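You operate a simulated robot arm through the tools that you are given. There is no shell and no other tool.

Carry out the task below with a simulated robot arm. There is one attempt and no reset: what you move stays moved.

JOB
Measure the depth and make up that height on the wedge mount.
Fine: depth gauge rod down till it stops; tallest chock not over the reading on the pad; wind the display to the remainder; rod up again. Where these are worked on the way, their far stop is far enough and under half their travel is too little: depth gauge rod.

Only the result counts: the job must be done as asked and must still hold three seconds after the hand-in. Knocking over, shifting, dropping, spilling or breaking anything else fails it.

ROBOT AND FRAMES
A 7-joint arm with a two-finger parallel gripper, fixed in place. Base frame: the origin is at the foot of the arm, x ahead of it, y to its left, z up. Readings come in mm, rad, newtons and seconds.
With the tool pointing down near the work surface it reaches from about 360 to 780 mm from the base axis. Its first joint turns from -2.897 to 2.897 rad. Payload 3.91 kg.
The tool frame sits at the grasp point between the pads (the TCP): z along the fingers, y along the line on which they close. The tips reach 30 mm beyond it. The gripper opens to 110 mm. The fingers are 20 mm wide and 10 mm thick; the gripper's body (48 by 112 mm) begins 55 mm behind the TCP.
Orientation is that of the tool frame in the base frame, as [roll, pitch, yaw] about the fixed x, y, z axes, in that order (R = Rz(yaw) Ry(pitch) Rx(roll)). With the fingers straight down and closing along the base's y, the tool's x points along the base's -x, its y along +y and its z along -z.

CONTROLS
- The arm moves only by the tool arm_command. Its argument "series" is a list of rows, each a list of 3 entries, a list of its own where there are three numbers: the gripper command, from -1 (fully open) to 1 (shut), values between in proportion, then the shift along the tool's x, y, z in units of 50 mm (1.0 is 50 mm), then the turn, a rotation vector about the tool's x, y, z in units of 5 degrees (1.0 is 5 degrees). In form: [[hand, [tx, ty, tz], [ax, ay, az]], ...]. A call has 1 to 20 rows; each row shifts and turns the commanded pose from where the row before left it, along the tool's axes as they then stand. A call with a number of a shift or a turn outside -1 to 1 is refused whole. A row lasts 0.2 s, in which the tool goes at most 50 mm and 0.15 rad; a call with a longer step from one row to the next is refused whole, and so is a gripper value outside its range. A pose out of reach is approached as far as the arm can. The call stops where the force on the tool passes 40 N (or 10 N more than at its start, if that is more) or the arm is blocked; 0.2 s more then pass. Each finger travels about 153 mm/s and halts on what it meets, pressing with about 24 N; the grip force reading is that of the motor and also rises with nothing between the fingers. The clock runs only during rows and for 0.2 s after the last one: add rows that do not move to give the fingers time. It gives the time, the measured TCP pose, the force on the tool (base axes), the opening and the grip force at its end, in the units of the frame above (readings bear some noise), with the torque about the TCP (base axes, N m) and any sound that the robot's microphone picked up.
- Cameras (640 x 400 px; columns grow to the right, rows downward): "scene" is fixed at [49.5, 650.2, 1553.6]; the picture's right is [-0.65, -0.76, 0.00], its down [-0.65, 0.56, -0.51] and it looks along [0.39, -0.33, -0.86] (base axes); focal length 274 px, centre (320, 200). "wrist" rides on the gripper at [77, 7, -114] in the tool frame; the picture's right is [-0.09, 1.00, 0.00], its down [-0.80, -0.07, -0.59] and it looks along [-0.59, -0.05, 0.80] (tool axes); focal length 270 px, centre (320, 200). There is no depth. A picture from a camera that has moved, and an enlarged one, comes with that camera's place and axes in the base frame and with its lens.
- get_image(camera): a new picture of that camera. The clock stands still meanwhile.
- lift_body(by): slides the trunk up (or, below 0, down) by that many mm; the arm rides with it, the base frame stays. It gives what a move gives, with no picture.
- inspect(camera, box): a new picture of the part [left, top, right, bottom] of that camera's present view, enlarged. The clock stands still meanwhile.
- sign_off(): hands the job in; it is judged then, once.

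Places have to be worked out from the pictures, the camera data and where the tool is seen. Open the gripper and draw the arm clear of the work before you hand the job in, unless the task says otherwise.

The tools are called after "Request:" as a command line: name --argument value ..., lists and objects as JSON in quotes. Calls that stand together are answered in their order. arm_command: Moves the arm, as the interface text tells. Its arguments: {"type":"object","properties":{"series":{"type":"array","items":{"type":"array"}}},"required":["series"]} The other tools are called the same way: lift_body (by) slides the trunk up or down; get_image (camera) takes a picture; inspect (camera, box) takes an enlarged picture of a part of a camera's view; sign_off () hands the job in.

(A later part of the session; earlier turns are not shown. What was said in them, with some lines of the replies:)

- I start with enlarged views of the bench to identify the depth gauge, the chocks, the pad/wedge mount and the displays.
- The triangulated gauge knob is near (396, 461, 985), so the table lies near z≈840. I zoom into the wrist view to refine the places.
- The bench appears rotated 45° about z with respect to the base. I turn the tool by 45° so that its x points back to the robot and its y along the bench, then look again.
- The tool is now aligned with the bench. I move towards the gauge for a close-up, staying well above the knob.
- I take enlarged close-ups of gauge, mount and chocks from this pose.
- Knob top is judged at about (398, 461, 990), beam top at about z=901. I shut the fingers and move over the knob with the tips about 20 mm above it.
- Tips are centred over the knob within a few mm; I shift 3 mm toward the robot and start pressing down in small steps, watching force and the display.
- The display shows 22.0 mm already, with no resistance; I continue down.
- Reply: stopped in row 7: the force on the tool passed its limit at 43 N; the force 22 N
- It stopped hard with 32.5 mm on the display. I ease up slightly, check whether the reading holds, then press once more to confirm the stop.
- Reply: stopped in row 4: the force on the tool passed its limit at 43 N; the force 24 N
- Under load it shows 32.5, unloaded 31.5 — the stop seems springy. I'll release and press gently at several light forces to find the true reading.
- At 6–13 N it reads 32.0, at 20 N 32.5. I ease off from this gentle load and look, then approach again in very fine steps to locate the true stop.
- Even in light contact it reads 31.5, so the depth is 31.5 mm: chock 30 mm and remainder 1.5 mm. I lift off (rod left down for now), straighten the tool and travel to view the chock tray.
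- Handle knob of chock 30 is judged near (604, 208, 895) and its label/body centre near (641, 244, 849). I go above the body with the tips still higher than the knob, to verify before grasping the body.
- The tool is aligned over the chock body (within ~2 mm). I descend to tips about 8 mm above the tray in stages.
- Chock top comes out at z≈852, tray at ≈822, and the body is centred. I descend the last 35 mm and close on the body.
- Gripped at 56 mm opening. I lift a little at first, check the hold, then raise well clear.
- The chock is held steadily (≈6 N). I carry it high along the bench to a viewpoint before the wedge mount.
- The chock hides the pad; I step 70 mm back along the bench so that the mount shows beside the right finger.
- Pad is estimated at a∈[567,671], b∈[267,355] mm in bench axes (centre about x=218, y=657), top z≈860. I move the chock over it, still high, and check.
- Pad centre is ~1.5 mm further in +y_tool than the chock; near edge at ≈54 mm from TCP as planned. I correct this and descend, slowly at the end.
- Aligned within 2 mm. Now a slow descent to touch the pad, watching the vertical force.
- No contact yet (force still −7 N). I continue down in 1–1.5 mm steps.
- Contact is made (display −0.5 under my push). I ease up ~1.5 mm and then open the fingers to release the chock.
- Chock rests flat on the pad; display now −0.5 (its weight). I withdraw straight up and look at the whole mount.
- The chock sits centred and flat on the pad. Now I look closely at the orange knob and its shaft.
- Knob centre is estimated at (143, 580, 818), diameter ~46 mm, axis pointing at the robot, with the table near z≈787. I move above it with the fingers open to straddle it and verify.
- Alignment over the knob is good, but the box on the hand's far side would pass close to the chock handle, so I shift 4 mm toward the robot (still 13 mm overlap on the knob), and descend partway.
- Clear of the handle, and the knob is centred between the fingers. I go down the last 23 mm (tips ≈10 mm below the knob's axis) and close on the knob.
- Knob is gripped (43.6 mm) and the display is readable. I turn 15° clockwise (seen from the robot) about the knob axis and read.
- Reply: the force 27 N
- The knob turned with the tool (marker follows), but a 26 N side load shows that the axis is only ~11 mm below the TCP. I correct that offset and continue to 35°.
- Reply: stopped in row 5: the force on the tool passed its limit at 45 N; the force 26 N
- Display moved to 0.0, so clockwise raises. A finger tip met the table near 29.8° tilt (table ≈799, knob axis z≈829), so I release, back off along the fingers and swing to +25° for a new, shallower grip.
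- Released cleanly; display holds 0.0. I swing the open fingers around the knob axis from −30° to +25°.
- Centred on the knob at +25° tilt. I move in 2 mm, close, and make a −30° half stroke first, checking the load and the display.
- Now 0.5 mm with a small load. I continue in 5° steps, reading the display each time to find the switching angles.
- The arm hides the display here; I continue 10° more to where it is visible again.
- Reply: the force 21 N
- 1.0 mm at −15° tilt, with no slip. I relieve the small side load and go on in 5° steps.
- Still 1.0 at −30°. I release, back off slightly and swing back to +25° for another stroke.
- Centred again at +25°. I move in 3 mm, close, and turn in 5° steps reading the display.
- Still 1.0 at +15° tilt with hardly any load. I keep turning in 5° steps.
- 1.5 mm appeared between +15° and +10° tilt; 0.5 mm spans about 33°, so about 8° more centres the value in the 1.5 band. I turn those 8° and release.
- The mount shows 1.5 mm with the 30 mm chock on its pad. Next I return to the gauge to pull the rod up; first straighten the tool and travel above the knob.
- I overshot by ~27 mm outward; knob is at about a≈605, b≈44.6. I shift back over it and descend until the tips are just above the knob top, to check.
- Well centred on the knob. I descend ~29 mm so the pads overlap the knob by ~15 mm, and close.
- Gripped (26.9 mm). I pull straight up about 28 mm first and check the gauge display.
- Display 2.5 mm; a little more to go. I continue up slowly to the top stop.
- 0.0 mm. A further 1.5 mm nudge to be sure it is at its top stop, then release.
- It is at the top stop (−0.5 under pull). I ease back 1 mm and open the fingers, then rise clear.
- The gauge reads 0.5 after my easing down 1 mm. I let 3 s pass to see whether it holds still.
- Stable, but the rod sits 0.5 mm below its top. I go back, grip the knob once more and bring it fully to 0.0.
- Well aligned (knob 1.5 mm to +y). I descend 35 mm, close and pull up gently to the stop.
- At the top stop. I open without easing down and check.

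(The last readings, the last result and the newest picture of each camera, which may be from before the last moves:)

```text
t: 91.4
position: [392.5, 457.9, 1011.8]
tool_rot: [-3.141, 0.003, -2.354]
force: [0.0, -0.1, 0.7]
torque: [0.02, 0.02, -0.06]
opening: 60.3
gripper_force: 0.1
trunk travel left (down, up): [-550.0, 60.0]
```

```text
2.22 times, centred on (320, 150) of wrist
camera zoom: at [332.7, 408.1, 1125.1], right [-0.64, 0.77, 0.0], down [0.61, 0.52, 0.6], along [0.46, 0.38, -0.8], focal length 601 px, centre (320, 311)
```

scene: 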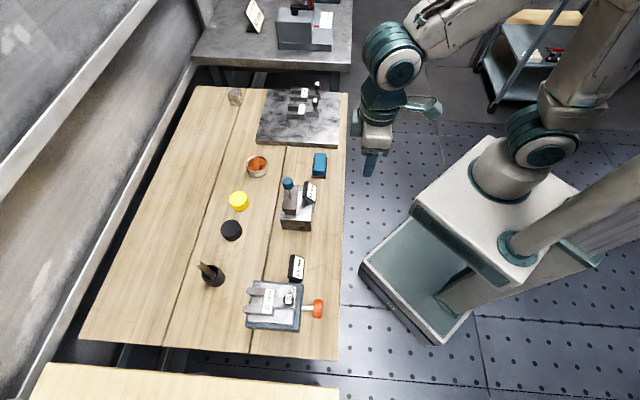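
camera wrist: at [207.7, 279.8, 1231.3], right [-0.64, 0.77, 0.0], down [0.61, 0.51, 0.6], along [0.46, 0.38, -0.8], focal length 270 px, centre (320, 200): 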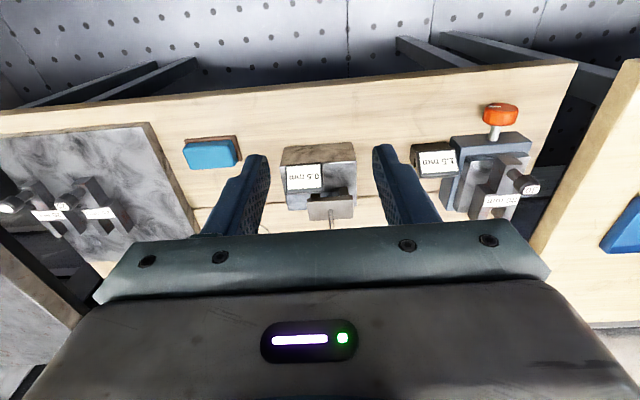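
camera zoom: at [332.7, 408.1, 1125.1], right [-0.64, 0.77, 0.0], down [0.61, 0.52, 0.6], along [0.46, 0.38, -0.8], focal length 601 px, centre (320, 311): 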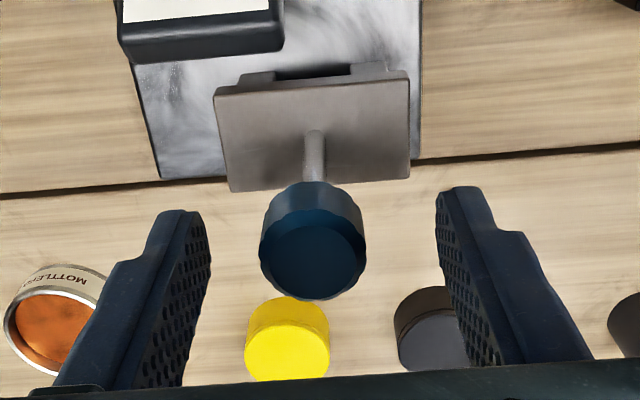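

0.0 mm with the fingers free of the knob. I rise straight up, draw the arm back clear and open the gripper.

Request:
arm_command --series '[[-0.1, [0, 0, -0.3], [0, 0, 0]], [-0.1, [0, 0, -0.6], [0, 0, 0]], [-0.1, [0, 0, -0.7], [0, 0, 0]], [-0.5, [0.6, 0, -0.6], [0, 0, 0]], [-1, [0.8, 0, -0.3], [0, 0, 0]], [-1, [0.8, 0, -0.3], [0, 0, 0]], [-1, [0.8, 0, -0.3], [0, 0, 0]], [-1, [0.6, 0, 0], [0, 0, 0]], [-1, [0, 0, 0], [0, 0, 0]], [-1, [0, 0, 0], [0, 0, 0]], [-1, [0, 0, 0], [0, 0, 0]], [-1, [0, 0, 0], [0, 0, 0]], [-1, [0, 0, 0], [0, 0, 0]]]'

Request:
get_image --camera "scene"

Request:
inspect --camera "scene" --box '[265, 160, 345, 240]'

Request:
inspect --camera "scene" --box '[240, 240, 340, 340]'

Request:
inspect --camera "scene" --box '[255, 70, 345, 150]'

```text
t: 94.2
position: [265.6, 330.1, 1163.8]
tool_rot: [-3.141, 0.003, -2.357]
force: [-0.2, 0.0, -0.1]
torque: [0.01, 0.0, -0.01]
opening: 109.8
gripper_force: 0.2
trunk travel left (down, up): [-550.0, 60.0]
```

```text
taken
```

scene: 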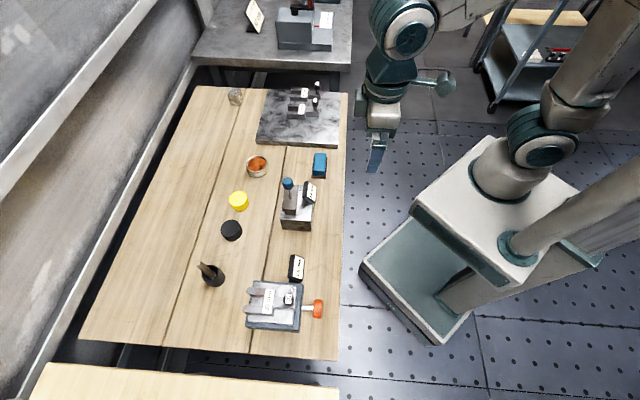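

```text
5.00 times, centred on (305, 200) of scene
camera zoom: at [49.5, 650.2, 1553.6], right [-0.65, -0.76, 0.0], down [-0.65, 0.56, -0.51], along [0.39, -0.33, -0.86], focal length 1369 px, centre (395, 200)
```

zoom: 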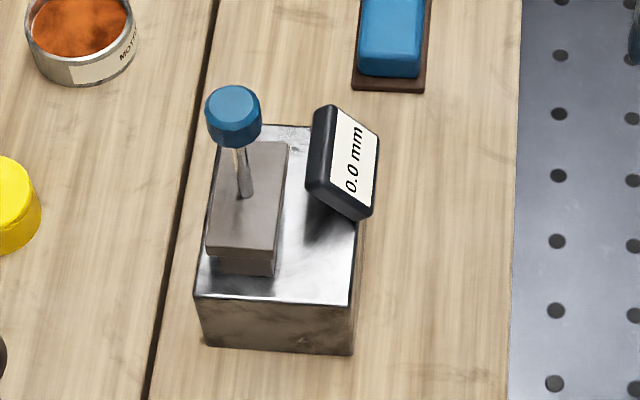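

```text
4.00 times, centred on (290, 290) of scene
camera zoom: at [49.5, 650.2, 1553.6], right [-0.65, -0.76, 0.0], down [-0.65, 0.56, -0.51], along [0.39, -0.33, -0.86], focal length 1095 px, centre (440, -160)
```

zoom: 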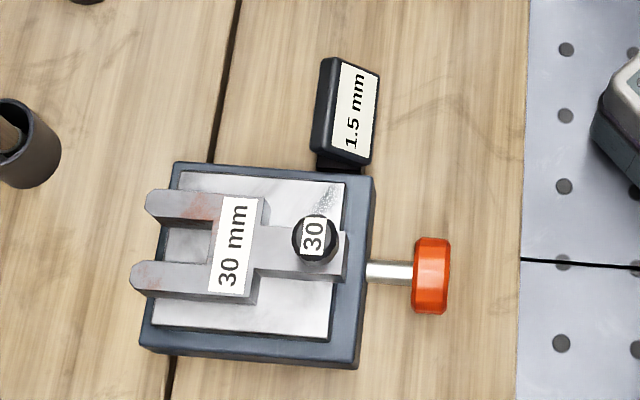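

```text
5.00 times, centred on (300, 110) of scene
camera zoom: at [49.5, 650.2, 1553.6], right [-0.65, -0.76, 0.0], down [-0.65, 0.56, -0.51], along [0.39, -0.33, -0.86], focal length 1369 px, centre (420, 650)
```

zoom: 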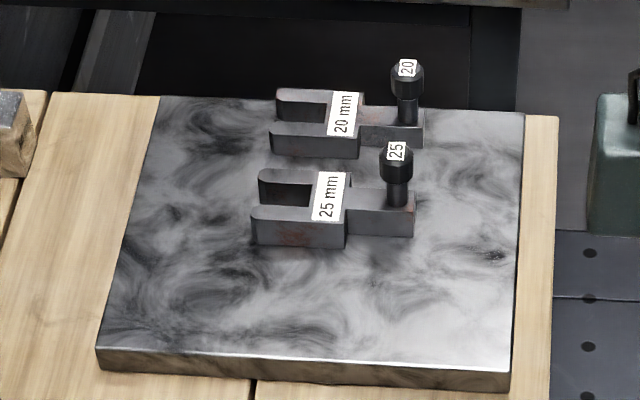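

Everything checks out. The gauge rod is up and reads 0.0, after measuring 31.5. The 30 mm chock is flat on the pad, the mount shows 1.5 mm, and the other objects are where they were. The arm is clear with the gripper open, so I hand in.

Request:
sign_off

```text
The job is handed in.
```

I measured the depth as 31.5 mm, made that height up on the wedge mount, and handed the job in. I have not seen how it was judged.

- **Depth:** The gauge stop gives a little. It read 31.5 mm at rest or under light contact, 32.0 at about 6–13 N, and 32.5 at about 20 N and above. I took the unloaded 31.5 mm as the reading.
- **Chock:** The 30 mm chock sits flat on the pad. Its ends overhang slightly because it is a little longer than the pad.
- **Remainder:** I wound the mount with the chock on it, and the display holds at 1.5 mm.
- **Rod:** The rod is back at its top stop and the gauge reads 0.0 mm.

In the last pictures nothing else had moved. The arm is clear of the bench with the gripper open.
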